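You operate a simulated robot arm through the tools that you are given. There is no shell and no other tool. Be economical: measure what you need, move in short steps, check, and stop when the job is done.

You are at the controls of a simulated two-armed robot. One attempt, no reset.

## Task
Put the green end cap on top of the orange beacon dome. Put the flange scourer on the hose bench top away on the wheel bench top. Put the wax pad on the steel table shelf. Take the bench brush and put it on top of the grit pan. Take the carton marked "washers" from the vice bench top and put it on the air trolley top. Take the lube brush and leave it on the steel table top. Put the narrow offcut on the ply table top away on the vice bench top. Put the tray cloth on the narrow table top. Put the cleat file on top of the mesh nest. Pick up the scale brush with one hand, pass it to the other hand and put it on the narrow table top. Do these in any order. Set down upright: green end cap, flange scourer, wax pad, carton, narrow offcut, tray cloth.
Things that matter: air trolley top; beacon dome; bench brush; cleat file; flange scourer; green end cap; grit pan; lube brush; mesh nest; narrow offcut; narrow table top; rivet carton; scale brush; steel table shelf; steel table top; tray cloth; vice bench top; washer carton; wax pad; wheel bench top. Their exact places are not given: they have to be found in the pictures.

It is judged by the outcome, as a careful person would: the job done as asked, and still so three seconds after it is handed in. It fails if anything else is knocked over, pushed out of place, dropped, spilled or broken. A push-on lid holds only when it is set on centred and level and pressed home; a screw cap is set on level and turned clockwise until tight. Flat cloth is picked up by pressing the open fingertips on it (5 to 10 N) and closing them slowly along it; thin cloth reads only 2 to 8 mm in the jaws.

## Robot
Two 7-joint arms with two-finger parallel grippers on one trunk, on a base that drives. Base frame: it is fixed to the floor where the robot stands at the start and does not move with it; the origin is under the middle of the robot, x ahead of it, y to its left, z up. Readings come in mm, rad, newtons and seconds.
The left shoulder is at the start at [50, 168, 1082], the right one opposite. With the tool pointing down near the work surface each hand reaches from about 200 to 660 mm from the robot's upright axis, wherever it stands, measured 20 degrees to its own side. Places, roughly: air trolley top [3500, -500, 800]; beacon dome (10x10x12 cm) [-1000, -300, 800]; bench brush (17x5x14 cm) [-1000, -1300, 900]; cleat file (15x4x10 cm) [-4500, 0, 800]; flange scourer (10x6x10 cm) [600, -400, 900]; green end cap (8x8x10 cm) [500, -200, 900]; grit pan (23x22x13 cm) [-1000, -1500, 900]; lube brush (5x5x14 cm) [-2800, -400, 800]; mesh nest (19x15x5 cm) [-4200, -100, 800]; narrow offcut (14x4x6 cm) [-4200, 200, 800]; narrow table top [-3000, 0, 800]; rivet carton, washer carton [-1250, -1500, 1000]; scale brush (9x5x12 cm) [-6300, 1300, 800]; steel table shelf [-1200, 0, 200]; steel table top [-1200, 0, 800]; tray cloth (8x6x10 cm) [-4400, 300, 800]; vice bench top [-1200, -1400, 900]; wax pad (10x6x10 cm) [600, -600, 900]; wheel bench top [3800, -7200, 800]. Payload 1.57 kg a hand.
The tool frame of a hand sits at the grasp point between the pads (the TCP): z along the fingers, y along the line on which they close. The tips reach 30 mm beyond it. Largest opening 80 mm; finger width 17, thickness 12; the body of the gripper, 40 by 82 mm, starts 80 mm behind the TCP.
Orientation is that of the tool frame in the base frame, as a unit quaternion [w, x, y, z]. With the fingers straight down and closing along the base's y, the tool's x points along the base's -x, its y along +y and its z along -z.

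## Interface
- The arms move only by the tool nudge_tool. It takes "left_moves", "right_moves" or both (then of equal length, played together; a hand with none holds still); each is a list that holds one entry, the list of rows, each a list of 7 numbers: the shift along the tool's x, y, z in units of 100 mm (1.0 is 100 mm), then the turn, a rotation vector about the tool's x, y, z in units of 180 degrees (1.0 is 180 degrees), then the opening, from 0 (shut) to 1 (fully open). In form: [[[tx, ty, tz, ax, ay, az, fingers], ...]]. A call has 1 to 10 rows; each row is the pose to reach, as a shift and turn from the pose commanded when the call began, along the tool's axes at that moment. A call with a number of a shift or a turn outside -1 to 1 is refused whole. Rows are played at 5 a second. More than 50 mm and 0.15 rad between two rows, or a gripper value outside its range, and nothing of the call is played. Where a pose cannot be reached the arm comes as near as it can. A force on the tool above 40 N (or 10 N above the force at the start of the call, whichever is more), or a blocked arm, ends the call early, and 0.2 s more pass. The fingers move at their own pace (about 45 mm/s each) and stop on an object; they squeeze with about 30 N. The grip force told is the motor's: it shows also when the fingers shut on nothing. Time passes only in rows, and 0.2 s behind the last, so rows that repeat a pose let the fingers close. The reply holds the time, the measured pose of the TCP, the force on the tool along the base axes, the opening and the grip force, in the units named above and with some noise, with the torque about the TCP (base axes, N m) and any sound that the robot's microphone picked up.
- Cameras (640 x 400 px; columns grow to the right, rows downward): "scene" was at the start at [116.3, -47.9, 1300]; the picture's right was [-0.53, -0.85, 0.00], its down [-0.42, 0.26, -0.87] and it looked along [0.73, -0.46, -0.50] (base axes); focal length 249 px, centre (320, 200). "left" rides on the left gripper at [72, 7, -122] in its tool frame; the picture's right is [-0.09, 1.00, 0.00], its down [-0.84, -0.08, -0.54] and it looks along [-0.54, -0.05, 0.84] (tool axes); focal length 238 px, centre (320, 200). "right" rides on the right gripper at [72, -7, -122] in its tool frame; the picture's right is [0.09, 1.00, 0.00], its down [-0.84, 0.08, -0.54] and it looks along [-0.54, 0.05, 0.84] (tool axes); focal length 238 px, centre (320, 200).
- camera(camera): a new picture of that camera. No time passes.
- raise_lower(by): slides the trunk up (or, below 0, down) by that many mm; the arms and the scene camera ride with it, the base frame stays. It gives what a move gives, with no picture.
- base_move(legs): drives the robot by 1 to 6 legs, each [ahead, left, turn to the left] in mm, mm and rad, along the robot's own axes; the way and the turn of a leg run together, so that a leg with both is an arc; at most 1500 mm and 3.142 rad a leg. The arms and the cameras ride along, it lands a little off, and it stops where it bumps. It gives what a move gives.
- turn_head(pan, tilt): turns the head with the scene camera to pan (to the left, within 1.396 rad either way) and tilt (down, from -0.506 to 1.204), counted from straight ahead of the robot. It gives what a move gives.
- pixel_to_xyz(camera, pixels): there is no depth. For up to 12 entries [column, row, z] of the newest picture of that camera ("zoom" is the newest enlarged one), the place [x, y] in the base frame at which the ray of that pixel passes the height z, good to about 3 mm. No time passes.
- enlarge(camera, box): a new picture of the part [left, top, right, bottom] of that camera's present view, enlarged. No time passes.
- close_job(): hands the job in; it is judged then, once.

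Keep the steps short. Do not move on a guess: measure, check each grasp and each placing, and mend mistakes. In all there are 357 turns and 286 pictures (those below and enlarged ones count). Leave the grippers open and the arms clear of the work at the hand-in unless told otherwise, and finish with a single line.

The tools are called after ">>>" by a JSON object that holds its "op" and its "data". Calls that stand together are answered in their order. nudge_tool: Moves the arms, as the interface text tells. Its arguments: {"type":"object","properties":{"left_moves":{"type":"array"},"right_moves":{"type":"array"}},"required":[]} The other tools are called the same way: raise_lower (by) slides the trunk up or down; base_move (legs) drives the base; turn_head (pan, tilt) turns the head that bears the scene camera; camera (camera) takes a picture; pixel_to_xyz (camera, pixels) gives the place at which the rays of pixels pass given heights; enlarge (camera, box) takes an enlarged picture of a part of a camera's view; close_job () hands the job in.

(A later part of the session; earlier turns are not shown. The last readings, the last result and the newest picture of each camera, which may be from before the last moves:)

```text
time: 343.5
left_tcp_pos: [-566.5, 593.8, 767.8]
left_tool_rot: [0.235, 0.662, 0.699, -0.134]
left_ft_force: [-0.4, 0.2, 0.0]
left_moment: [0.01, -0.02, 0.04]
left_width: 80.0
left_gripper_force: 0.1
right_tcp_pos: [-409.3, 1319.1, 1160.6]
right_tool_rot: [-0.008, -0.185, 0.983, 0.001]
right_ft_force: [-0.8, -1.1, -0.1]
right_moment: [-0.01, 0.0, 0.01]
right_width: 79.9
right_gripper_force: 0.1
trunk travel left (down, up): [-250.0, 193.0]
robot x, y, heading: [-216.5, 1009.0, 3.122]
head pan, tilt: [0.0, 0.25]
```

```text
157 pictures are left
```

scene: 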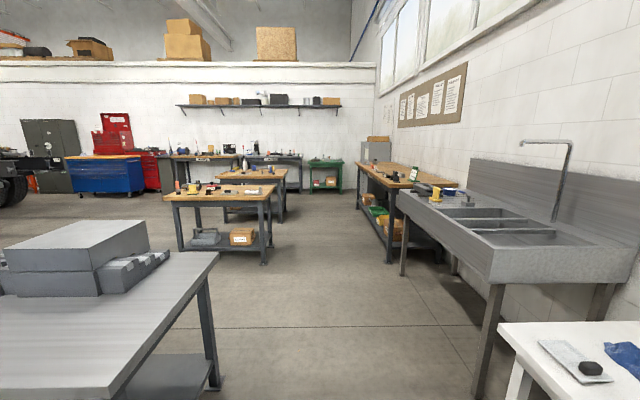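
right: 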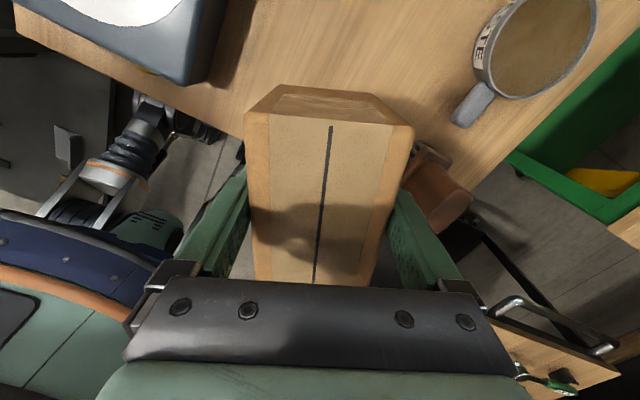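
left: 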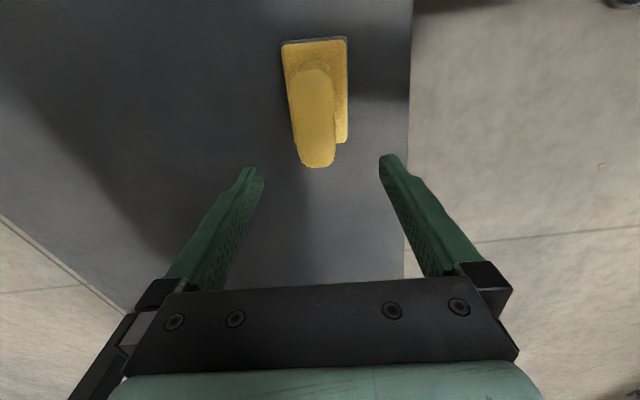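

The left wrist got twisted on the way up. I'll straighten it step by step, away from anything.

>>> {"op": "nudge_tool", "data": {"left_moves": [[[0, 0, 0, 0.0104, 0.0424, 0, 1], [0, 0, 0, 0.0208, 0.0847, 0, 1], [0, 0, 0, 0.0311, 0.127, 0, 1], [0, 0, 0, 0.0415, 0.1694, 0, 1], [0, 0, 0, 0.0415, 0.1694, 0, 1]]]}}

>>> {"op": "turn_head", "data": {"pan": 0.7, "tilt": 0.8}}

>>> {"op": "camera", "data": {"camera": "scene"}}

```text
time: 344.2
left_tcp_pos: [-488.8, 551.8, 734.0]
left_tool_rot: [0.212, 0.666, 0.715, -0.019]
left_ft_force: [0.1, 0.7, -0.2]
left_moment: [-0.01, -0.03, 0.0]
left_width: 80.1
left_gripper_force: 0.1
right_tcp_pos: [-410.7, 1319.7, 1158.4]
right_tool_rot: [-0.006, -0.185, 0.983, 0.0]
right_ft_force: [0.0, 0.7, -0.5]
right_moment: [0.0, -0.01, 0.03]
right_width: 80.0
right_gripper_force: 0.1
trunk travel left (down, up): [-250.0, 193.0]
robot x, y, heading: [-214.4, 1008.0, 3.127]
head pan, tilt: [0.0, 0.25]
stopped in row 3 (left hand): the arm was blocked; the commanded pose is now the measured one
```

```text
time: 345.3
left_tcp_pos: [-487.7, 551.5, 734.5]
left_tool_rot: [0.21, 0.667, 0.715, -0.019]
left_ft_force: [0.4, 0.3, 0.6]
left_moment: [-0.01, -0.02, -0.01]
left_width: 79.9
left_gripper_force: 0.1
right_tcp_pos: [-411.1, 1318.8, 1160.3]
right_tool_rot: [-0.008, -0.184, 0.983, 0.001]
right_ft_force: [0.1, -0.3, -0.1]
right_moment: [0.02, -0.01, 0.01]
right_width: 79.9
right_gripper_force: 0.1
trunk travel left (down, up): [-250.0, 193.0]
robot x, y, heading: [-210.7, 1008.5, 3.124]
head pan, tilt: [0.7, 0.799]
```

```text
156 pictures are left
```

scene: 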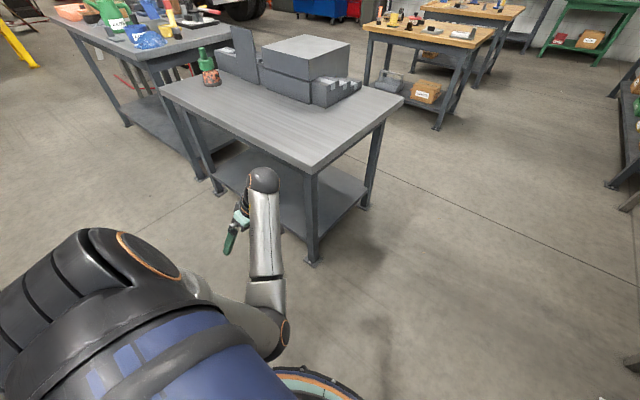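

The elbow is folded in front of the base. I'll stretch the hand outward and forward to unfold it.

>>> {"op": "nudge_tool", "data": {"left_moves": [[[-0.3, -0.3, 0, 0, 0, 0, 1], [-0.6, -0.6, 0, 0, 0, 0, 1], [-0.9, -0.9, 0, 0, 0, 0, 1], [-0.9, -1.0, 0, 0, 0, 0, 1]]]}}

>>> {"op": "camera", "data": {"camera": "scene"}}

```text
time: 346.3
left_tcp_pos: [-584.8, 459.3, 738.6]
left_tool_rot: [0.21, 0.668, 0.714, -0.019]
left_ft_force: [0.3, -0.1, -0.1]
left_moment: [-0.01, 0.02, 0.0]
left_width: 79.9
left_gripper_force: 0.0
right_tcp_pos: [-410.9, 1319.4, 1160.3]
right_tool_rot: [-0.008, -0.184, 0.983, 0.0]
right_ft_force: [-0.5, -0.1, 0.9]
right_moment: [0.01, -0.03, -0.02]
right_width: 80.2
right_gripper_force: 0.1
trunk travel left (down, up): [-250.0, 193.0]
robot x, y, heading: [-214.8, 1007.7, 3.124]
head pan, tilt: [0.7, 0.799]
```

```text
155 pictures are left
```

scene: 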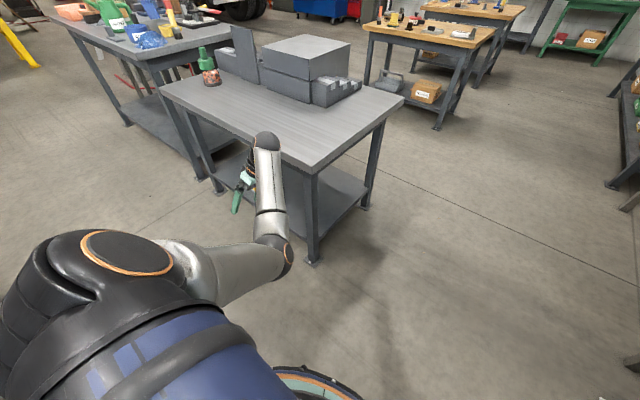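

>>> {"op": "nudge_tool", "data": {"left_moves": [[[-0.1, 0.08, -0.3, 0.0, 0.0, 0, 1], [-0.2, 0.16, -0.6, 0.02, 0.026, 0, 1], [-0.3, 0.23, -0.85, 0.04, 0.052, 0, 1], [-0.3, 0.23, -0.85, 0.06, 0.08, 0, 1], [-0.3, 0.23, -0.85, 0.0828, 0.1068, 0, 1]]]}}

>>> {"op": "camera", "data": {"camera": "scene"}}

```text
time: 347.5
left_tcp_pos: [-583.3, 458.2, 832.3]
left_tool_rot: [0.0, 0.684, 0.73, 0.0]
left_ft_force: [-0.2, 0.1, -0.2]
left_moment: [0.03, 0.02, 0.03]
left_width: 80.1
left_gripper_force: 0.1
right_tcp_pos: [-410.3, 1318.5, 1159.8]
right_tool_rot: [-0.008, -0.184, 0.983, 0.001]
right_ft_force: [0.3, 0.3, -0.4]
right_moment: [-0.01, -0.02, 0.01]
right_width: 80.1
right_gripper_force: 0.1
trunk travel left (down, up): [-250.0, 193.0]
robot x, y, heading: [-215.0, 1006.2, 3.127]
head pan, tilt: [0.7, 0.799]
```

```text
154 pictures are left
```

scene: 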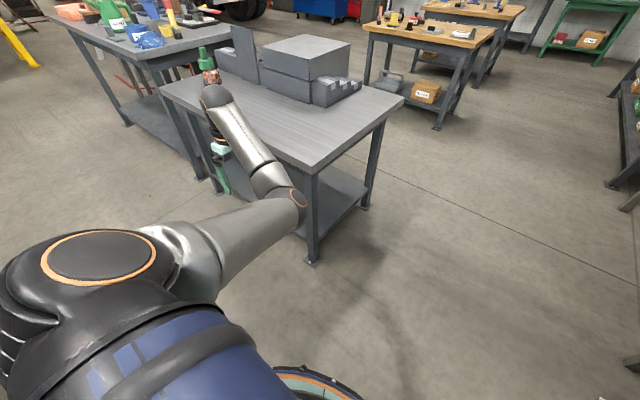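

Straight again. I'll raise it and unroll toward the natural orientation.

>>> {"op": "nudge_tool", "data": {"left_moves": [[[0, 0, -0.3, 0, 0, 0.045, 1], [0, 0, -0.6, 0, 0, 0.09, 1], [0, 0, -0.9, 0, 0, 0.135, 1], [0, 0, -1.0, 0, 0, 0.18, 1], [0, 0, -1.0, 0, 0, 0.225, 1], [0, 0, -1.0, 0, 0, 0.27, 1], [0, 0, -1.0, 0, 0, 0.315, 1], [0, 0, -1.0, 0, 0, 0.36, 1], [0, 0, -1.0, 0, 0, 0.405, 1], [0, 0, -1.0, 0, 0, 0.45, 1]]]}}

>>> {"op": "nudge_tool", "data": {"left_moves": [[[0, -0.2, -0.3, 0, 0, 0.03, 1], [0, -0.4, -0.6, 0, 0, 0.07, 1], [0, -0.6, -0.9, 0, 0, 0.07, 1], [0, -0.8, -1.0, 0, 0, 0.07, 1]]]}}

>>> {"op": "camera", "data": {"camera": "scene"}}

```text
time: 349.7
left_tcp_pos: [-584.1, 456.6, 931.2]
left_tool_rot: [0.0, 0.994, 0.11, 0.0]
left_ft_force: [0.3, -0.3, -0.2]
left_moment: [0.03, -0.01, 0.03]
left_width: 80.2
left_gripper_force: 0.0
right_tcp_pos: [-410.7, 1318.6, 1160.0]
right_tool_rot: [-0.008, -0.184, 0.983, 0.0]
right_ft_force: [-1.0, -0.7, 0.4]
right_moment: [-0.02, -0.02, -0.01]
right_width: 79.9
right_gripper_force: 0.2
trunk travel left (down, up): [-250.0, 193.0]
robot x, y, heading: [-213.5, 1007.3, 3.124]
head pan, tilt: [0.7, 0.799]
```

```text
time: 350.7
left_tcp_pos: [-601.5, 533.5, 1030.8]
left_tool_rot: [0.0, 1.0, 0.004, 0.0]
left_ft_force: [-1.2, -0.2, -0.5]
left_moment: [-0.02, 0.0, 0.0]
left_width: 80.3
left_gripper_force: 0.0
right_tcp_pos: [-410.4, 1318.4, 1160.1]
right_tool_rot: [-0.008, -0.184, 0.983, -0.001]
right_ft_force: [-0.8, -0.6, -0.1]
right_moment: [-0.01, -0.02, 0.02]
right_width: 79.9
right_gripper_force: 0.2
trunk travel left (down, up): [-250.0, 193.0]
robot x, y, heading: [-211.7, 1004.7, 3.12]
head pan, tilt: [0.7, 0.799]
```

```text
153 pictures are left
```

scene: 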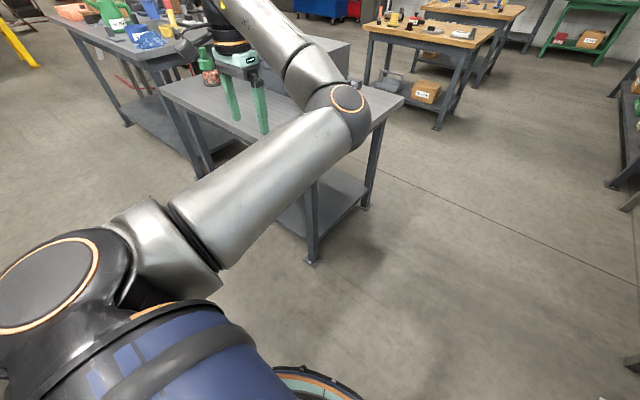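

The elbow still points inward. I'll bring the hand inward and up toward its starting posture.

>>> {"op": "nudge_tool", "data": {"left_moves": [[[0, -0.35, -0.2, 0, 0, 0, 1], [0, -0.7, -0.4, 0, 0, 0, 1], [0, -1.0, -0.6, 0, 0, 0, 1]]]}}

>>> {"op": "nudge_tool", "data": {"left_moves": [[[0, -0.35, -0.2, 0, 0, 0, 1], [0, -0.7, -0.4, 0, 0, 0, 1], [0, -1.0, -0.6, 0, 0, 0, 1]]]}}

>>> {"op": "camera", "data": {"camera": "scene"}}

```text
time: 351.5
left_tcp_pos: [-602.4, 634.4, 1093.1]
left_tool_rot: [0.001, 1.0, 0.002, 0.0]
left_ft_force: [-0.2, -0.4, 0.5]
left_moment: [-0.02, -0.03, 0.01]
left_width: 80.0
left_gripper_force: 0.0
right_tcp_pos: [-410.6, 1319.2, 1160.1]
right_tool_rot: [-0.008, -0.184, 0.983, -0.001]
right_ft_force: [-0.3, -0.1, 0.3]
right_moment: [0.0, 0.03, -0.03]
right_width: 79.9
right_gripper_force: 0.1
trunk travel left (down, up): [-250.0, 193.0]
robot x, y, heading: [-217.0, 1006.3, 3.118]
head pan, tilt: [0.7, 0.799]
```

```text
time: 352.3
left_tcp_pos: [-617.2, 653.3, 1147.3]
left_tool_rot: [-0.001, 1.0, 0.003, 0.002]
left_ft_force: [-0.1, -0.9, 0.9]
left_moment: [0.01, -0.01, 0.0]
left_width: 79.8
left_gripper_force: 0.1
left hand out of reach, approached as far as the arm can: row 1, 2, 3
right_tcp_pos: [-410.2, 1318.0, 1159.2]
right_tool_rot: [-0.007, -0.183, 0.983, 0.0]
right_ft_force: [0.7, 0.9, 0.9]
right_moment: [0.03, 0.01, 0.0]
right_width: 80.1
right_gripper_force: 0.0
trunk travel left (down, up): [-250.0, 193.0]
robot x, y, heading: [-213.0, 1009.4, 3.122]
head pan, tilt: [0.7, 0.799]
```

```text
152 pictures are left
```

scene: 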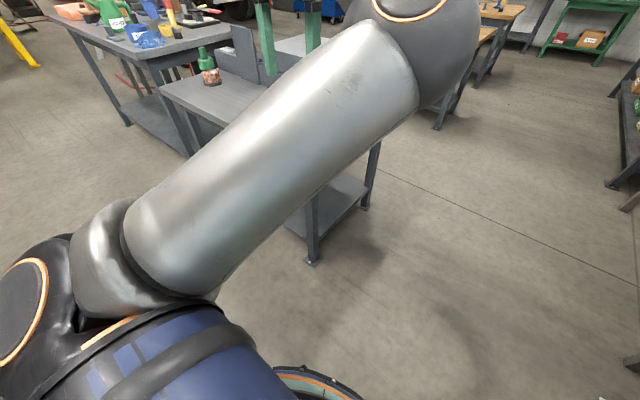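

I'll try rolling the tool the other way with the hand a bit lower; that may swing the elbow outward.

>>> {"op": "nudge_tool", "data": {"left_moves": [[[0, 0.2, 0.3, 0, 0, 0.045, 1], [0, 0.4, 0.6, 0, 0, 0.09, 1], [0, 0.5, 0.9, 0, 0, 0.135, 1], [0, 0.5, 1.0, 0, 0, 0.18, 1], [0, 0.5, 1.0, 0, 0, 0.225, 1], [0, 0.5, 1.0, 0, 0, 0.27, 1], [0, 0.5, 1.0, 0, 0, 0.315, 1], [0, 0.5, 1.0, 0, 0, 0.36, 1], [0, 0.5, 1.0, 0, 0, 0.405, 1], [0, 0.5, 1.0, 0, 0, 0.45, 1]]]}}

>>> {"op": "camera", "data": {"camera": "scene"}}

```text
time: 354.5
left_tcp_pos: [-613.6, 607.7, 1045.7]
left_tool_rot: [0.0, 0.761, -0.649, 0.0]
left_ft_force: [-0.3, 0.1, -1.5]
left_moment: [0.01, -0.01, -0.02]
left_width: 80.3
left_gripper_force: 0.1
right_tcp_pos: [-409.9, 1318.5, 1159.6]
right_tool_rot: [-0.008, -0.184, 0.983, 0.001]
right_ft_force: [0.2, 0.0, -0.3]
right_moment: [-0.03, -0.02, 0.0]
right_width: 80.1
right_gripper_force: 0.0
trunk travel left (down, up): [-250.0, 193.0]
robot x, y, heading: [-212.6, 1005.2, 3.126]
head pan, tilt: [0.7, 0.799]
```

```text
151 pictures are left
```

scene: 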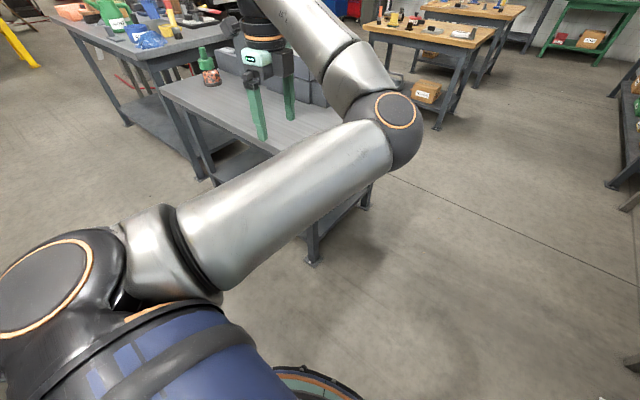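

The roll range is fine this way; I'll accept the inward elbow and use the right hand for most of the work. Now I'll drive down the aisle toward -x and look at the far benches.

>>> {"op": "base_move", "data": {"legs": [[0, -80, 0.015], [1500, 0, 0], [1500, 0, 0], [1000, 0, 0]]}}

>>> {"op": "turn_head", "data": {"pan": -0.1, "tilt": 0.35}}

>>> {"op": "camera", "data": {"camera": "scene"}}

```text
time: 374.4
left_tcp_pos: [-4588.8, 566.3, 1046.0]
left_tool_rot: [0.0, 0.779, -0.627, 0.0]
left_ft_force: [0.1, -0.1, -0.4]
left_moment: [-0.02, 0.0, 0.02]
left_width: 80.1
left_gripper_force: 0.1
right_tcp_pos: [-4423.9, 1288.1, 1160.7]
right_tool_rot: [-0.009, -0.21, 0.978, 0.0]
right_ft_force: [0.4, 1.0, -0.2]
right_moment: [0.01, 0.0, -0.01]
right_width: 80.1
right_gripper_force: 0.1
trunk travel left (down, up): [-250.0, 193.0]
robot x, y, heading: [-4214.8, 987.5, -3.105]
head pan, tilt: [0.7, 0.799]
```

```text
time: 375.6
left_tcp_pos: [-4587.4, 567.1, 1045.8]
left_tool_rot: [0.0, 0.779, -0.627, 0.0]
left_ft_force: [-0.7, 0.5, 0.1]
left_moment: [-0.03, 0.01, 0.01]
left_width: 79.9
left_gripper_force: 0.0
right_tcp_pos: [-4423.0, 1287.7, 1159.7]
right_tool_rot: [-0.008, -0.21, 0.978, 0.0]
right_ft_force: [-0.2, -0.1, -0.6]
right_moment: [0.0, 0.0, 0.0]
right_width: 79.9
right_gripper_force: 0.0
trunk travel left (down, up): [-250.0, 193.0]
robot x, y, heading: [-4212.9, 990.9, -3.108]
head pan, tilt: [-0.099, 0.351]
```

```text
150 pictures are left
```

scene: 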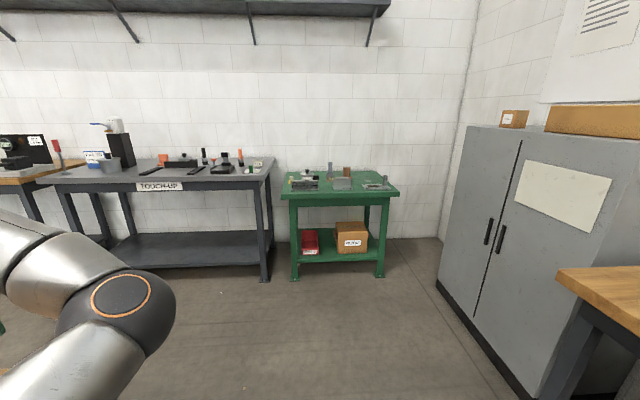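

>>> {"op": "enlarge", "data": {"camera": "scene", "box": [270, 140, 410, 230]}}

>>> {"op": "pixel_to_xyz", "data": {"camera": "scene", "pixels": [[282, 200, 800], [398, 195, 800], [295, 280, 0], [382, 278, 0], [346, 172, 850], [330, 170, 850]]}}

```text
4.44 times, centred on (340, 185) of scene
```

zoom: 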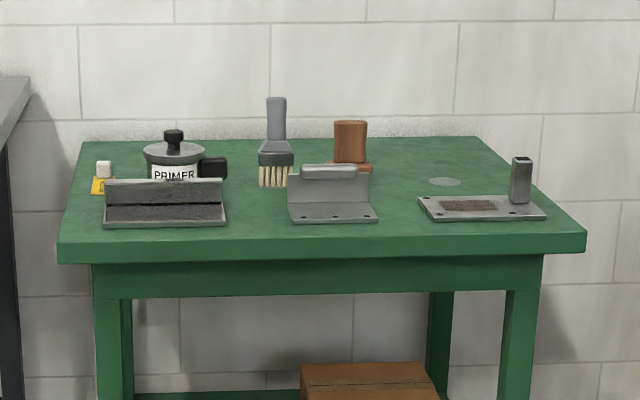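

```text
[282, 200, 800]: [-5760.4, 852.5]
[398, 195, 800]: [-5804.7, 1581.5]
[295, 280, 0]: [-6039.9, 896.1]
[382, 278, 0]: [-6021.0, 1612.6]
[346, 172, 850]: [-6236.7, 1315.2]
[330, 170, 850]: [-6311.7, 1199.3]
```

The brown-handled one behind the scraper at about (-6250,1315) fits the place and size. I'll drive nearer and turn left 0.6 so the right shoulder leads.

>>> {"op": "base_move", "data": {"legs": [[700, -70, -0.035], [690, -70, 0], [0, 0, 0.6]]}}

>>> {"op": "turn_head", "data": {"pan": -0.8, "tilt": 0.6}}

>>> {"op": "camera", "data": {"camera": "scene"}}

>>> {"op": "camera", "data": {"camera": "right"}}

```text
time: 384.4
left_tcp_pos: [-5676.5, 542.6, 1046.8]
left_tool_rot: [0.0, 0.925, -0.379, 0.0]
left_ft_force: [-0.2, 0.1, 0.2]
left_moment: [0.0, 0.02, -0.02]
left_width: 79.9
left_gripper_force: 0.0
right_tcp_pos: [-5931.7, 1236.8, 1160.0]
right_tool_rot: [-0.007, -0.479, 0.878, -0.002]
right_ft_force: [0.8, 0.1, -0.9]
right_moment: [0.04, 0.03, 0.01]
right_width: 80.0
right_gripper_force: 0.0
trunk travel left (down, up): [-250.0, 193.0]
robot x, y, heading: [-5591.7, 1102.6, -2.531]
head pan, tilt: [-0.099, 0.351]
```

```text
time: 385.5
left_tcp_pos: [-5676.7, 543.8, 1046.1]
left_tool_rot: [-0.001, 0.925, -0.38, -0.001]
left_ft_force: [-0.2, -0.2, 0.6]
left_moment: [0.01, 0.02, -0.02]
left_width: 80.1
left_gripper_force: 0.0
right_tcp_pos: [-5931.2, 1238.1, 1160.4]
right_tool_rot: [-0.008, -0.48, 0.877, -0.002]
right_ft_force: [-0.4, 0.5, -0.6]
right_moment: [0.04, -0.01, -0.02]
right_width: 80.1
right_gripper_force: 0.0
trunk travel left (down, up): [-250.0, 193.0]
robot x, y, heading: [-5591.8, 1102.7, -2.529]
head pan, tilt: [-0.799, 0.6]
```

```text
148 pictures are left
```

scene: 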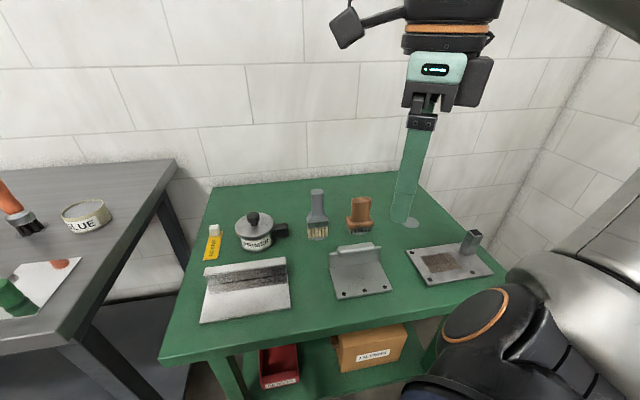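

```text
147 pictures are left
```

right: 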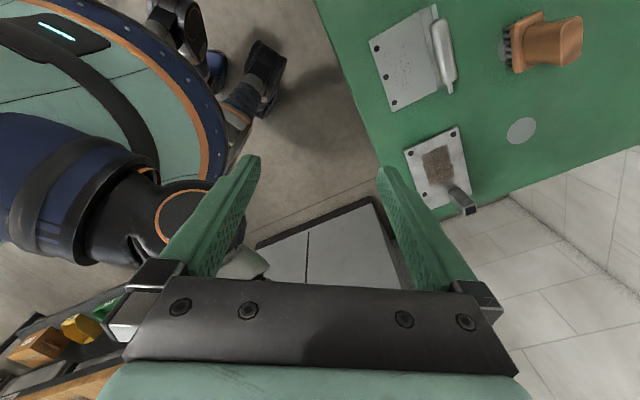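

>>> {"op": "pixel_to_xyz", "data": {"camera": "scene", "pixels": [[359, 203, 880], [359, 203, 900], [359, 203, 920], [345, 232, 800], [330, 328, 790]]}}

>>> {"op": "pixel_to_xyz", "data": {"camera": "right", "pixels": [[570, 41, 880], [570, 41, 900], [570, 41, 920], [520, 42, 800], [330, 40, 790]]}}

>>> {"op": "enlarge", "data": {"camera": "right", "box": [480, 0, 600, 100]}}

>>> {"op": "enlarge", "data": {"camera": "scene", "box": [320, 180, 400, 240]}}

```text
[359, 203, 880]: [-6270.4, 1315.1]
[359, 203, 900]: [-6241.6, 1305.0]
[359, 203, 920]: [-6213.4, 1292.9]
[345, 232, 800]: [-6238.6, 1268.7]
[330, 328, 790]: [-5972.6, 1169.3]
```

```text
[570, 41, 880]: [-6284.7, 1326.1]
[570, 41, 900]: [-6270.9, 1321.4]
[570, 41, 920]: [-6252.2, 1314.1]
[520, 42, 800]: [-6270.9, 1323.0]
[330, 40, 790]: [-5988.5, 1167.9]
```

```text
4.00 times, centred on (540, 50) of right
```

zoom: 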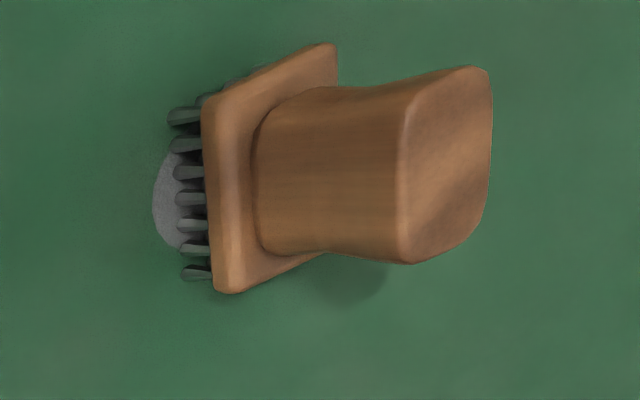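

```text
6.67 times, centred on (360, 210) of scene
```

zoom: 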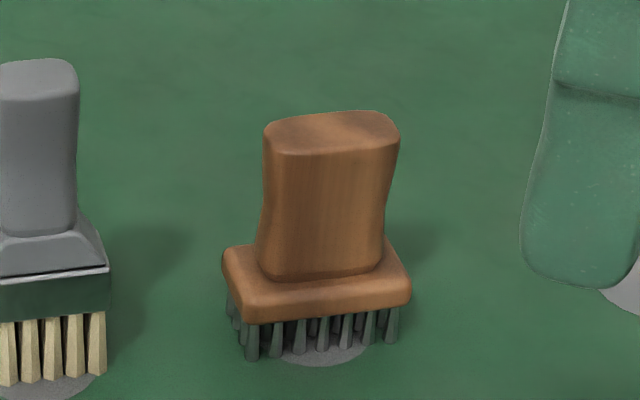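

The brown brush's handle top is about (-6284,1326,880), on a table near z 760. I'll move the base nearer and bring the right hand above it, turning so it closes across the thin side.

>>> {"op": "base_move", "data": {"legs": [[100, -115, 0]]}}

>>> {"op": "nudge_tool", "data": {"right_moves": [[[0.12, 0.35, 0, 0, 0, -0.045, 1], [0.24, 0.7, 0, 0, 0, -0.09, 1], [0.34, 1.0, 0, 0, 0, -0.135, 1], [0.34, 1.0, 0, 0, 0, -0.18, 1], [0.34, 1.0, 0, 0, 0, -0.18, 1]]]}}

>>> {"op": "camera", "data": {"camera": "right"}}

```text
time: 386.9
left_tcp_pos: [-5825.3, 577.9, 1046.3]
left_tool_rot: [0.0, 0.924, -0.381, 0.001]
left_ft_force: [-0.2, 0.6, -0.1]
left_moment: [-0.01, -0.01, 0.0]
left_width: 80.0
left_gripper_force: 0.1
right_tcp_pos: [-6079.0, 1272.9, 1159.6]
right_tool_rot: [-0.007, -0.479, 0.878, -0.003]
right_ft_force: [0.2, 0.3, 0.9]
right_moment: [0.0, 0.0, 0.0]
right_width: 80.2
right_gripper_force: 0.0
trunk travel left (down, up): [-250.0, 193.0]
robot x, y, heading: [-5739.7, 1135.0, -2.528]
head pan, tilt: [-0.799, 0.6]
```

```text
time: 388.1
left_tcp_pos: [-5825.4, 575.9, 1045.4]
left_tool_rot: [-0.001, 0.925, -0.38, 0.0]
left_ft_force: [0.2, -0.2, 0.8]
left_moment: [0.0, 0.02, 0.0]
left_width: 80.0
left_gripper_force: 0.1
right_tcp_pos: [-6181.2, 1298.0, 1158.3]
right_tool_rot: [-0.007, -0.705, 0.71, -0.001]
right_ft_force: [0.6, -0.1, 0.1]
right_moment: [-0.02, 0.0, 0.01]
right_width: 80.3
right_gripper_force: 0.1
trunk travel left (down, up): [-250.0, 193.0]
robot x, y, heading: [-5736.2, 1137.2, -2.533]
head pan, tilt: [-0.799, 0.6]
```

```text
144 pictures are left
```

right: 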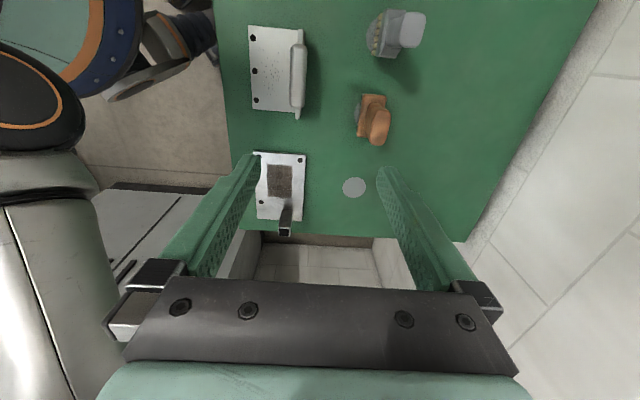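

>>> {"op": "enlarge", "data": {"camera": "right", "box": [330, 70, 430, 160]}}

>>> {"op": "pixel_to_xyz", "data": {"camera": "right", "pixels": [[379, 127, 880], [374, 111, 880], [384, 145, 880], [368, 130, 880], [390, 122, 880]]}}

```text
4.44 times, centred on (380, 115) of right
```

zoom: 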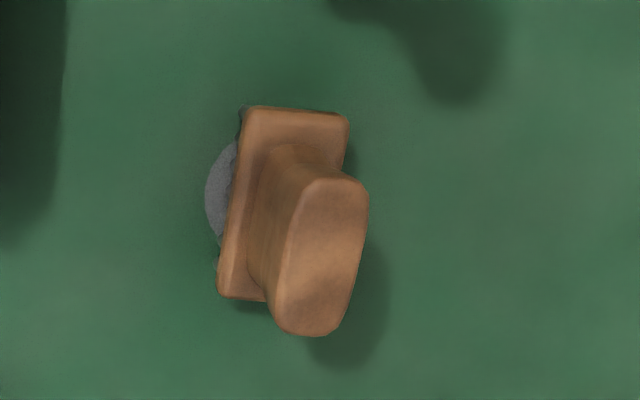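

```text
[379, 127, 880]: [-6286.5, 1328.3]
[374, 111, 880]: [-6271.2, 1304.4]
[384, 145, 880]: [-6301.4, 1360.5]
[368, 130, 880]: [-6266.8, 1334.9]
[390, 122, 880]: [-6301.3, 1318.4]
```

>>> {"op": "pixel_to_xyz", "data": {"camera": "zoom", "pixels": [[335, 182, 880], [303, 333, 880], [320, 257, 880], [290, 250, 880], [357, 250, 880], [250, 108, 800], [222, 295, 800]]}}

```text
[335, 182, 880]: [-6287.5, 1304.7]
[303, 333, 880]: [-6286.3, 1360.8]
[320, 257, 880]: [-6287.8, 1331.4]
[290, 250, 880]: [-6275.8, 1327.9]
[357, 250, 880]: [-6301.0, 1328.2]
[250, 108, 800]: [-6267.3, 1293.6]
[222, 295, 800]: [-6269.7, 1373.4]
```

Handle centre (-6287,1331), 26 mm thick along x. I'll move over and down in stages.

>>> {"op": "nudge_tool", "data": {"right_moves": [[[-0.1, 0.35, 0.2, 0, 0, 0, 1], [-0.2, 0.7, 0.5, 0, 0, 0, 1], [-0.33, 1.0, 0.8, 0, 0, 0, 1], [-0.33, 1.0, 1.0, 0, 0, 0, 1]]]}}

>>> {"op": "nudge_tool", "data": {"right_moves": [[[0, 0.05, 0.4, 0, 0, 0, 1], [0, 0.05, 0.8, 0, 0, 0, 1], [0, 0.05, 1.0, 0, 0, 0, 1], [0, 0.05, 1.0, 0, 0, 0, 1]]]}}

>>> {"op": "camera", "data": {"camera": "right"}}

```text
time: 389.1
left_tcp_pos: [-5825.0, 577.0, 1046.1]
left_tool_rot: [0.0, 0.925, -0.381, -0.001]
left_ft_force: [-0.6, 0.8, 0.2]
left_moment: [-0.01, 0.0, -0.01]
left_width: 79.8
left_gripper_force: 0.0
right_tcp_pos: [-6282.3, 1332.4, 1061.7]
right_tool_rot: [-0.007, -0.705, 0.709, 0.0]
right_ft_force: [1.1, 0.1, 0.8]
right_moment: [0.03, -0.03, -0.01]
right_width: 80.0
right_gripper_force: 0.1
trunk travel left (down, up): [-250.0, 193.0]
robot x, y, heading: [-5738.6, 1136.5, -2.534]
head pan, tilt: [-0.799, 0.6]
```

```text
time: 390.1
left_tcp_pos: [-5825.3, 576.5, 1045.7]
left_tool_rot: [0.0, 0.925, -0.38, 0.0]
left_ft_force: [0.1, -0.1, 0.4]
left_moment: [-0.04, 0.01, -0.01]
left_width: 80.1
left_gripper_force: 0.0
right_tcp_pos: [-6290.0, 1328.8, 959.8]
right_tool_rot: [-0.008, -0.705, 0.709, -0.001]
right_ft_force: [-0.1, 0.6, -0.6]
right_moment: [-0.02, 0.0, -0.01]
right_width: 80.3
right_gripper_force: 0.1
trunk travel left (down, up): [-250.0, 193.0]
robot x, y, heading: [-5733.7, 1134.3, -2.533]
head pan, tilt: [-0.799, 0.6]
```

```text
142 pictures are left
```

right: 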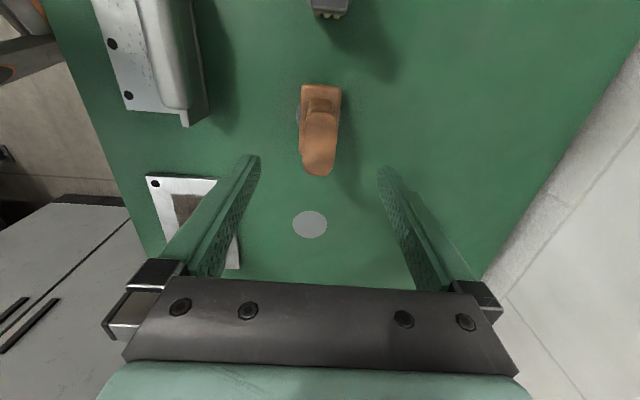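

Centred. Down 88 mm more and close.

>>> {"op": "nudge_tool", "data": {"right_moves": [[[0, -0.01, 0.3, 0, 0, 0, 1], [0, -0.01, 0.6, 0, 0, 0, 1], [0, -0.01, 0.87, 0, 0, 0, 1], [0, -0.01, 0.87, 0, 0, 0, 0.5], [0, -0.01, 0.87, 0, 0, 0, 0.1], [0, -0.01, 0.87, 0, 0, 0, 0.05], [0, -0.01, 0.87, 0, 0, 0, 0.05]]]}}

>>> {"op": "nudge_tool", "data": {"right_moves": [[[0, 0, -0.4, 0, 0, 0, 0.05], [0, 0, -0.8, 0, 0, 0, 0.05], [0, 0, -1.0, 0, 0, 0, 0.05]]]}}

>>> {"op": "camera", "data": {"camera": "right"}}

```text
time: 391.7
left_tcp_pos: [-5825.6, 576.2, 1046.7]
left_tool_rot: [0.0, 0.925, -0.38, 0.0]
left_ft_force: [-0.1, -0.4, -0.3]
left_moment: [0.04, -0.02, 0.02]
left_width: 79.7
left_gripper_force: 0.2
right_tcp_pos: [-6288.6, 1326.8, 873.6]
right_tool_rot: [-0.007, -0.705, 0.709, 0.001]
right_ft_force: [-0.6, 0.3, 0.3]
right_moment: [0.02, 0.05, 0.02]
right_width: 29.7
right_gripper_force: 20.5
trunk travel left (down, up): [-250.0, 193.0]
robot x, y, heading: [-5739.5, 1132.4, -2.525]
head pan, tilt: [-0.799, 0.6]
```

```text
time: 392.5
left_tcp_pos: [-5825.2, 576.7, 1045.3]
left_tool_rot: [0.001, 0.925, -0.38, 0.0]
left_ft_force: [1.1, 0.2, 1.1]
left_moment: [0.03, 0.03, -0.06]
left_width: 79.9
left_gripper_force: 0.0
right_tcp_pos: [-6289.7, 1328.7, 973.3]
right_tool_rot: [-0.007, -0.705, 0.709, -0.001]
right_ft_force: [0.2, 0.1, -3.2]
right_moment: [-0.06, 0.02, 0.0]
right_width: 29.5
right_gripper_force: 30.3
trunk travel left (down, up): [-250.0, 193.0]
robot x, y, heading: [-5735.6, 1134.5, -2.53]
head pan, tilt: [-0.799, 0.6]
```

```text
141 pictures are left
```

right: 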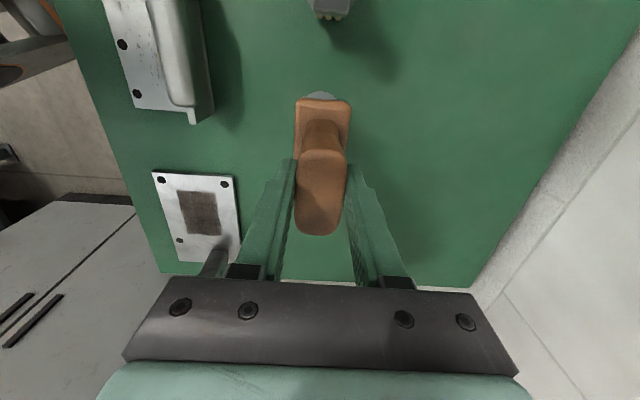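

Scale brush held at 29.5 mm. I'll lift, retract and drive back to open floor.

>>> {"op": "nudge_tool", "data": {"right_moves": [[[0, -0.2, -0.4, 0, 0, 0, 0.05], [0, -0.5, -0.8, 0, 0, 0, 0.05], [0, -0.9, -0.9, 0, 0, 0, 0.05], [0, -1.0, -0.9, 0, 0, 0, 0.05]]]}}

>>> {"op": "base_move", "data": {"legs": [[-420, 480, 0], [0, 0, -0.6]]}}

>>> {"op": "nudge_tool", "data": {"left_moves": [[[0.3, 0.3, 0.2, 0, 0, 0, 1], [0.5, 0.6, 0.4, 0, 0, 0, 1], [0.7, 0.9, 0.6, 0, 0, 0, 1], [0.9, 1.0, 0.8, 0, 0, 0, 1], [1.0, 1.0, 1.0, 0, 0, 0, 1]]]}}

>>> {"op": "turn_head", "data": {"pan": 0.5, "tilt": 0.8}}

>>> {"op": "camera", "data": {"camera": "scene"}}

```text
time: 393.5
left_tcp_pos: [-5825.6, 576.9, 1045.5]
left_tool_rot: [0.0, 0.925, -0.38, 0.0]
left_ft_force: [0.1, 0.1, -0.7]
left_moment: [-0.02, 0.01, -0.01]
left_width: 79.8
left_gripper_force: 0.0
right_tcp_pos: [-6186.1, 1331.1, 1063.4]
right_tool_rot: [-0.007, -0.704, 0.71, -0.001]
right_ft_force: [0.4, -0.1, -2.4]
right_moment: [-0.01, 0.0, -0.01]
right_width: 29.5
right_gripper_force: 30.3
trunk travel left (down, up): [-250.0, 193.0]
robot x, y, heading: [-5742.1, 1136.0, -2.53]
head pan, tilt: [-0.799, 0.6]
```

```text
time: 398.7
left_tcp_pos: [-5496.6, 573.1, 1046.0]
left_tool_rot: [-0.001, 0.775, -0.631, 0.0]
left_ft_force: [-0.2, 0.2, 0.0]
left_moment: [0.03, 0.01, 0.02]
left_width: 79.9
left_gripper_force: 0.0
right_tcp_pos: [-5381.3, 1401.3, 1063.7]
right_tool_rot: [-0.008, -0.47, 0.882, 0.002]
right_ft_force: [0.0, 0.3, -3.1]
right_moment: [-0.02, 0.05, 0.02]
right_width: 29.7
right_gripper_force: 30.1
trunk travel left (down, up): [-250.0, 193.0]
robot x, y, heading: [-5114.5, 991.0, -3.116]
head pan, tilt: [-0.799, 0.6]
```

```text
time: 399.9
left_tcp_pos: [-5578.1, 452.1, 945.6]
left_tool_rot: [0.0, 0.775, -0.631, 0.0]
left_ft_force: [0.1, -0.8, 0.7]
left_moment: [0.03, -0.02, 0.03]
left_width: 80.2
left_gripper_force: 0.0
right_tcp_pos: [-5380.5, 1400.3, 1061.7]
right_tool_rot: [-0.007, -0.47, 0.883, 0.003]
right_ft_force: [-0.2, -0.7, -2.8]
right_moment: [-0.03, -0.03, 0.02]
right_width: 29.7
right_gripper_force: 29.9
trunk travel left (down, up): [-250.0, 193.0]
robot x, y, heading: [-5115.2, 992.0, -3.117]
head pan, tilt: [-0.799, 0.6]
```

```text
time: 401.3
left_tcp_pos: [-5575.8, 452.2, 946.4]
left_tool_rot: [0.001, 0.776, -0.631, 0.001]
left_ft_force: [-0.9, -0.1, 0.0]
left_moment: [0.02, 0.02, -0.01]
left_width: 79.9
left_gripper_force: 0.0
right_tcp_pos: [-5380.9, 1400.0, 1061.7]
right_tool_rot: [-0.006, -0.47, 0.883, 0.002]
right_ft_force: [-0.5, 0.1, -2.3]
right_moment: [-0.03, -0.01, -0.02]
right_width: 29.4
right_gripper_force: 29.9
trunk travel left (down, up): [-250.0, 193.0]
robot x, y, heading: [-5117.3, 990.4, -3.118]
head pan, tilt: [0.499, 0.799]
```

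```text
140 pictures are left
```

scene: 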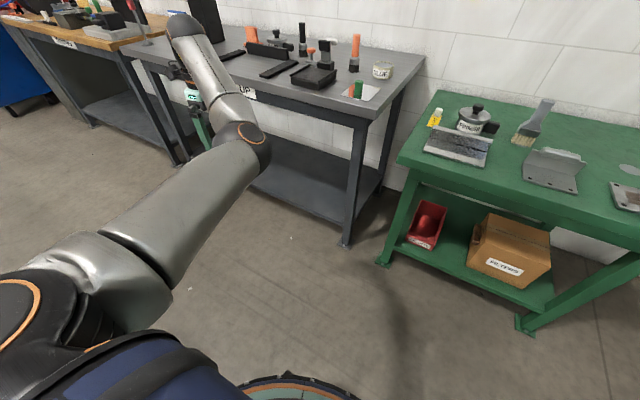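

The arm is straightening. I'll push to full stretch and then swing it to the right so the elbow may pass to the outside.

>>> {"op": "nudge_tool", "data": {"left_moves": [[[0.3, 0.35, 0, 0, 0, 0, 1], [0.6, 0.7, 0, 0, 0, 0, 1], [0.8, 1.0, 0, 0, 0, 0, 1], [0.4, 1.0, 0, 0, 0, 0, 1], [0.0, 1.0, 0, 0, 0, 0, 1], [-0.4, 1.0, 0, 0, 0, 0, 1], [-0.8, 1.0, 0, 0, 0, 0, 1], [-1.0, 0.9, 0, 0, 0, 0, 1]]]}}

>>> {"op": "camera", "data": {"camera": "scene"}}

```text
time: 403.1
left_tcp_pos: [-5687.2, 531.0, 947.7]
left_tool_rot: [-0.001, 0.776, -0.631, 0.001]
left_ft_force: [0.0, 0.7, 1.1]
left_moment: [0.03, 0.03, 0.04]
left_width: 80.1
left_gripper_force: 0.2
left hand out of reach, approached as far as the arm can: row 2, 3, 4, 5, 6, 7, 8
right_tcp_pos: [-5380.8, 1400.1, 1062.2]
right_tool_rot: [-0.007, -0.47, 0.883, 0.002]
right_ft_force: [0.5, 0.2, -2.9]
right_moment: [0.0, -0.02, -0.01]
right_width: 29.5
right_gripper_force: 29.8
trunk travel left (down, up): [-250.0, 193.0]
robot x, y, heading: [-5114.8, 990.7, -3.117]
head pan, tilt: [0.499, 0.799]
```

```text
139 pictures are left
```

scene: 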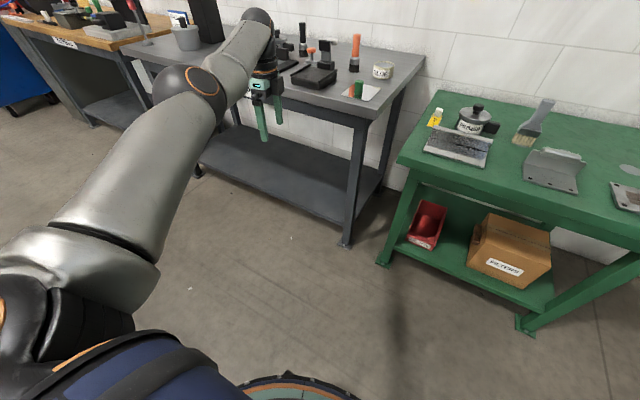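

The elbow is outside now. Plan: right hand turns the brush to point left; left hand takes the brush head from above. First both hands approach each other while the right aligns its roll.

>>> {"op": "nudge_tool", "data": {"left_moves": [[[-0.2, -0.15, -0.1, 0, 0, 0.02, 1], [-0.4, -0.3, -0.15, 0, 0, 0.04, 1], [-0.6, -0.4, -0.2, 0, 0, 0.059, 1], [-0.8, -0.5, -0.25, 0, 0, 0.059, 1], [-0.92, -0.63, -0.33, 0, 0, 0.059, 1]]], "right_moves": [[[0.2, -0.05, 0, 0, 0, -0.04, 0.05], [0.4, -0.1, 0, 0, 0, -0.08, 0.05], [0.6, -0.15, 0, 0, 0, -0.12, 0.05], [0.8, -0.2, 0, 0, 0, -0.16, 0.05], [0.95, -0.26, 0, 0, 0, -0.197, 0.05]]]}}

>>> {"op": "nudge_tool", "data": {"right_moves": [[[0.1, 0.04, 0, 0, 0.045, 0, 0.05], [0.2, 0.07, 0, 0, 0.09, 0, 0.05], [0.3, 0.1, 0, 0, 0.135, 0, 0.05], [0.4, 0.14, 0, 0, 0.18, 0, 0.05], [0.5, 0.18, 0, 0, 0.225, 0, 0.05], [0.6, 0.22, 0, 0, 0.27, 0, 0.05], [0.7, 0.26, 0, 0, 0.315, 0, 0.05], [0.8, 0.3, 0, 0, 0.36, 0, 0.05], [0.9, 0.33, 0, 0, 0.405, 0, 0.05], [0.95, 0.35, 0, 0, 0.45, 0, 0.05]]]}}

>>> {"op": "turn_head", "data": {"pan": 0, "tilt": 0.7}}

>>> {"op": "camera", "data": {"camera": "scene"}}

```text
time: 404.3
left_tcp_pos: [-5708.5, 615.4, 991.0]
left_tool_rot: [-0.001, 0.713, -0.701, 0.002]
left_ft_force: [0.3, -0.6, 0.3]
left_moment: [0.03, -0.01, -0.01]
left_width: 80.0
left_gripper_force: 0.1
left hand out of reach, approached as far as the arm can: row 1, 2, 3, 4, 5
right_tcp_pos: [-5410.7, 1305.4, 1063.0]
right_tool_rot: [0.007, 0.717, -0.697, -0.004]
right_ft_force: [-0.2, -0.3, -3.1]
right_moment: [-0.02, 0.0, -0.02]
right_width: 29.4
right_gripper_force: 29.9
trunk travel left (down, up): [-250.0, 193.0]
robot x, y, heading: [-5114.3, 991.7, -3.123]
head pan, tilt: [0.499, 0.799]
```

```text
time: 406.5
left_tcp_pos: [-5708.5, 615.4, 989.8]
left_tool_rot: [-0.002, 0.714, -0.7, 0.001]
left_ft_force: [-0.5, -0.1, -0.1]
left_moment: [0.01, 0.01, 0.03]
left_width: 80.0
left_gripper_force: 0.2
right_tcp_pos: [-5444.7, 1211.3, 1064.1]
right_tool_rot: [0.458, 0.548, -0.526, 0.462]
right_ft_force: [0.0, 0.2, -2.3]
right_moment: [0.2, 0.01, 0.0]
right_width: 29.4
right_gripper_force: 30.2
trunk travel left (down, up): [-250.0, 193.0]
robot x, y, heading: [-5112.6, 988.8, -3.12]
head pan, tilt: [0.499, 0.799]
```

```text
time: 407.5
left_tcp_pos: [-5708.1, 613.5, 989.1]
left_tool_rot: [-0.001, 0.714, -0.7, 0.002]
left_ft_force: [0.1, -0.2, -0.7]
left_moment: [-0.03, 0.0, -0.01]
left_width: 80.1
left_gripper_force: 0.2
right_tcp_pos: [-5444.1, 1210.1, 1064.0]
right_tool_rot: [0.458, 0.548, -0.527, 0.462]
right_ft_force: [-0.7, 0.7, -2.7]
right_moment: [0.2, 0.0, -0.02]
right_width: 29.8
right_gripper_force: 29.8
trunk travel left (down, up): [-250.0, 193.0]
robot x, y, heading: [-5113.8, 990.2, -3.115]
head pan, tilt: [0.0, 0.7]
```

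```text
138 pictures are left
```

scene: 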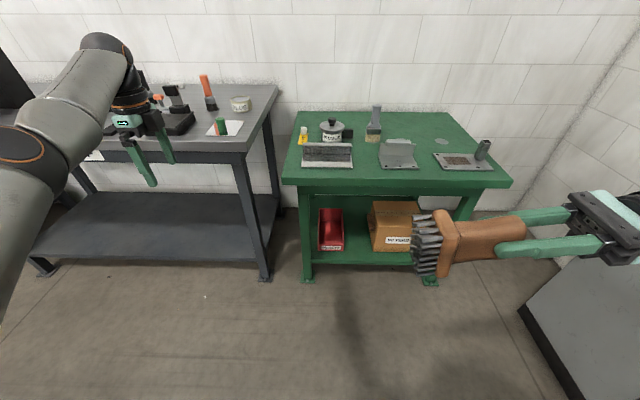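

The right hand holds the brush horizontally, head to the left. Both hands now move closer.

>>> {"op": "nudge_tool", "data": {"left_moves": [[[-0.2, -0.3, -0.1, 0, 0, 0, 1], [-0.45, -0.55, -0.2, 0, 0, 0, 1], [-0.75, -0.7, -0.3, 0, 0, 0, 1], [-0.95, -0.7, -0.4, 0, 0, 0, 1]]], "right_moves": [[[0.04, 0.08, 0.25, 0, 0.025, 0, 0.05], [0.08, 0.15, 0.5, 0, 0.05, 0, 0.05], [0.12, 0.22, 0.75, 0, 0.05, 0, 0.05], [0.156, 0.3, 0.988, 0, 0.05, 0, 0.05]]]}}

>>> {"op": "nudge_tool", "data": {"left_moves": [[[-0.2, -0.3, -0.2, 0, 0, 0, 1], [-0.45, -0.55, -0.4, 0, 0, 0, 1], [-0.75, -0.7, -0.6, 0, 0, 0, 1], [-0.95, -0.7, -0.7, 0, 0, 0, 1]]], "right_moves": [[[0, 0.1, 0.25, 0, 0, 0, 0.05], [0, 0.2, 0.5, 0, 0, 0, 0.05], [0, 0.3, 0.75, 0, 0, 0, 0.05], [0, 0.3, 0.9, 0, 0, 0, 0.05]]]}}

>>> {"op": "camera", "data": {"camera": "scene"}}

```text
time: 408.5
left_tcp_pos: [-5706.6, 708.8, 1054.7]
left_tool_rot: [-0.002, 0.714, -0.701, 0.001]
left_ft_force: [0.4, 0.6, 0.7]
left_moment: [-0.03, -0.01, 0.0]
left_width: 79.9
left_gripper_force: 0.0
left hand out of reach, approached as far as the arm can: row 1, 2, 3, 4
right_tcp_pos: [-5472.2, 1110.7, 1065.1]
right_tool_rot: [0.499, 0.509, -0.489, 0.503]
right_ft_force: [0.3, 0.4, -2.5]
right_moment: [0.22, -0.03, 0.03]
right_width: 29.5
right_gripper_force: 29.9
trunk travel left (down, up): [-250.0, 193.0]
robot x, y, heading: [-5115.7, 988.9, -3.114]
head pan, tilt: [0.0, 0.7]
```

```text
time: 409.7
left_tcp_pos: [-5680.9, 740.8, 1136.4]
left_tool_rot: [0.108, 0.755, -0.641, 0.086]
left_ft_force: [0.0, -0.1, 0.7]
left_moment: [0.0, 0.02, 0.01]
left_width: 79.8
left_gripper_force: 0.0
left hand out of reach, approached as far as the arm can: row 1, 2, 3, 4
right_tcp_pos: [-5500.1, 1017.7, 1064.4]
right_tool_rot: [0.497, 0.509, -0.49, 0.503]
right_ft_force: [-0.6, 0.3, -2.3]
right_moment: [0.22, 0.0, 0.0]
right_width: 29.6
right_gripper_force: 30.3
trunk travel left (down, up): [-250.0, 193.0]
robot x, y, heading: [-5113.7, 990.4, -3.118]
head pan, tilt: [0.0, 0.7]
stopped in row 4 (left hand): the arm was blocked; the commanded pose is now the measured one
```

```text
137 pictures are left
```

scene: 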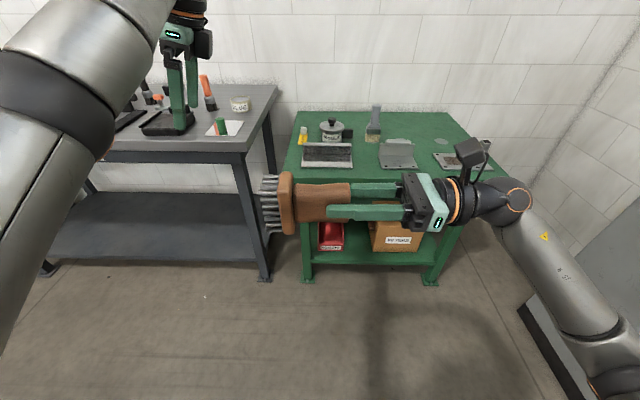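

The left wrist can't hold that roll with the elbow outside. I'll roll it the other way, and turn the brush to point left-forward so a 45° roll suffices.

>>> {"op": "nudge_tool", "data": {"left_moves": [[[0, -0.1, 0, 0, 0, -0.045, 1], [-0.05, -0.2, 0, 0, 0, -0.09, 1], [-0.1, -0.3, 0, 0, 0, -0.135, 1], [-0.15, -0.4, 0, 0, 0, -0.18, 1], [-0.2, -0.5, 0, 0, 0, -0.225, 1], [-0.25, -0.6, 0, 0, 0, -0.27, 1], [-0.3, -0.7, 0, 0, 0, -0.315, 1], [-0.35, -0.8, 0, 0, 0, -0.36, 1], [-0.4, -0.9, 0, 0, 0, -0.405, 1], [-0.45, -1.0, 0, 0, 0, -0.45, 1]]], "right_moves": [[[0, -0.06, 0, -0.042, 0, 0, 0.05], [0, -0.12, 0, -0.084, 0, 0, 0.05], [0, -0.18, 0.1, -0.126, 0, 0, 0.05], [0, -0.24, 0.2, -0.168, 0, 0, 0.05], [0, -0.3, 0.25, -0.21, 0, 0, 0.05], [0, -0.36, 0.3, -0.25, 0, 0, 0.05], [0, -0.36, 0.3, -0.25, 0, 0, 0.05], [0, -0.36, 0.3, -0.25, 0, 0, 0.05], [0, -0.36, 0.3, -0.25, 0, 0, 0.05], [0, -0.36, 0.3, -0.25, 0, 0, 0.05]]]}}

>>> {"op": "camera", "data": {"camera": "scene"}}

```text
time: 411.9
left_tcp_pos: [-5630.4, 769.6, 1145.1]
left_tool_rot: [0.133, 0.991, 0.007, -0.004]
left_ft_force: [0.0, -0.2, -0.2]
left_moment: [0.02, 0.0, 0.0]
left_width: 80.1
left_gripper_force: 0.0
left hand out of reach, approached as far as the arm can: row 1, 2, 3, 4, 5, 6, 7, 8, 9, 10
right_tcp_pos: [-5506.8, 968.2, 1057.8]
right_tool_rot: [0.655, 0.28, -0.644, 0.278]
right_ft_force: [-0.3, 0.1, -3.3]
right_moment: [0.14, -0.13, -0.03]
right_width: 29.7
right_gripper_force: 30.1
right hand out of reach, approached as far as the arm can: row 4, 5, 6, 7, 8, 9, 10
trunk travel left (down, up): [-250.0, 193.0]
robot x, y, heading: [-5117.0, 991.5, -3.117]
head pan, tilt: [0.0, 0.7]
```

```text
136 pictures are left
```

scene: 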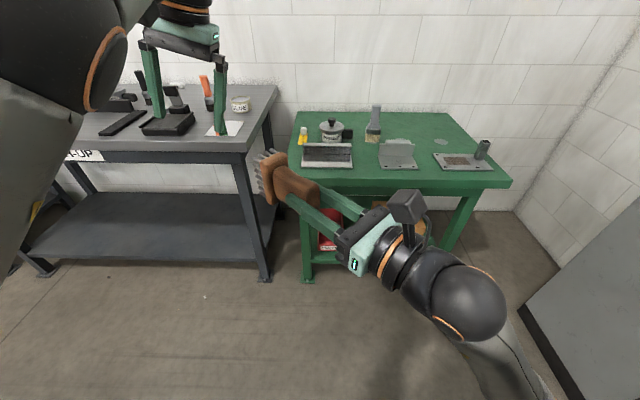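

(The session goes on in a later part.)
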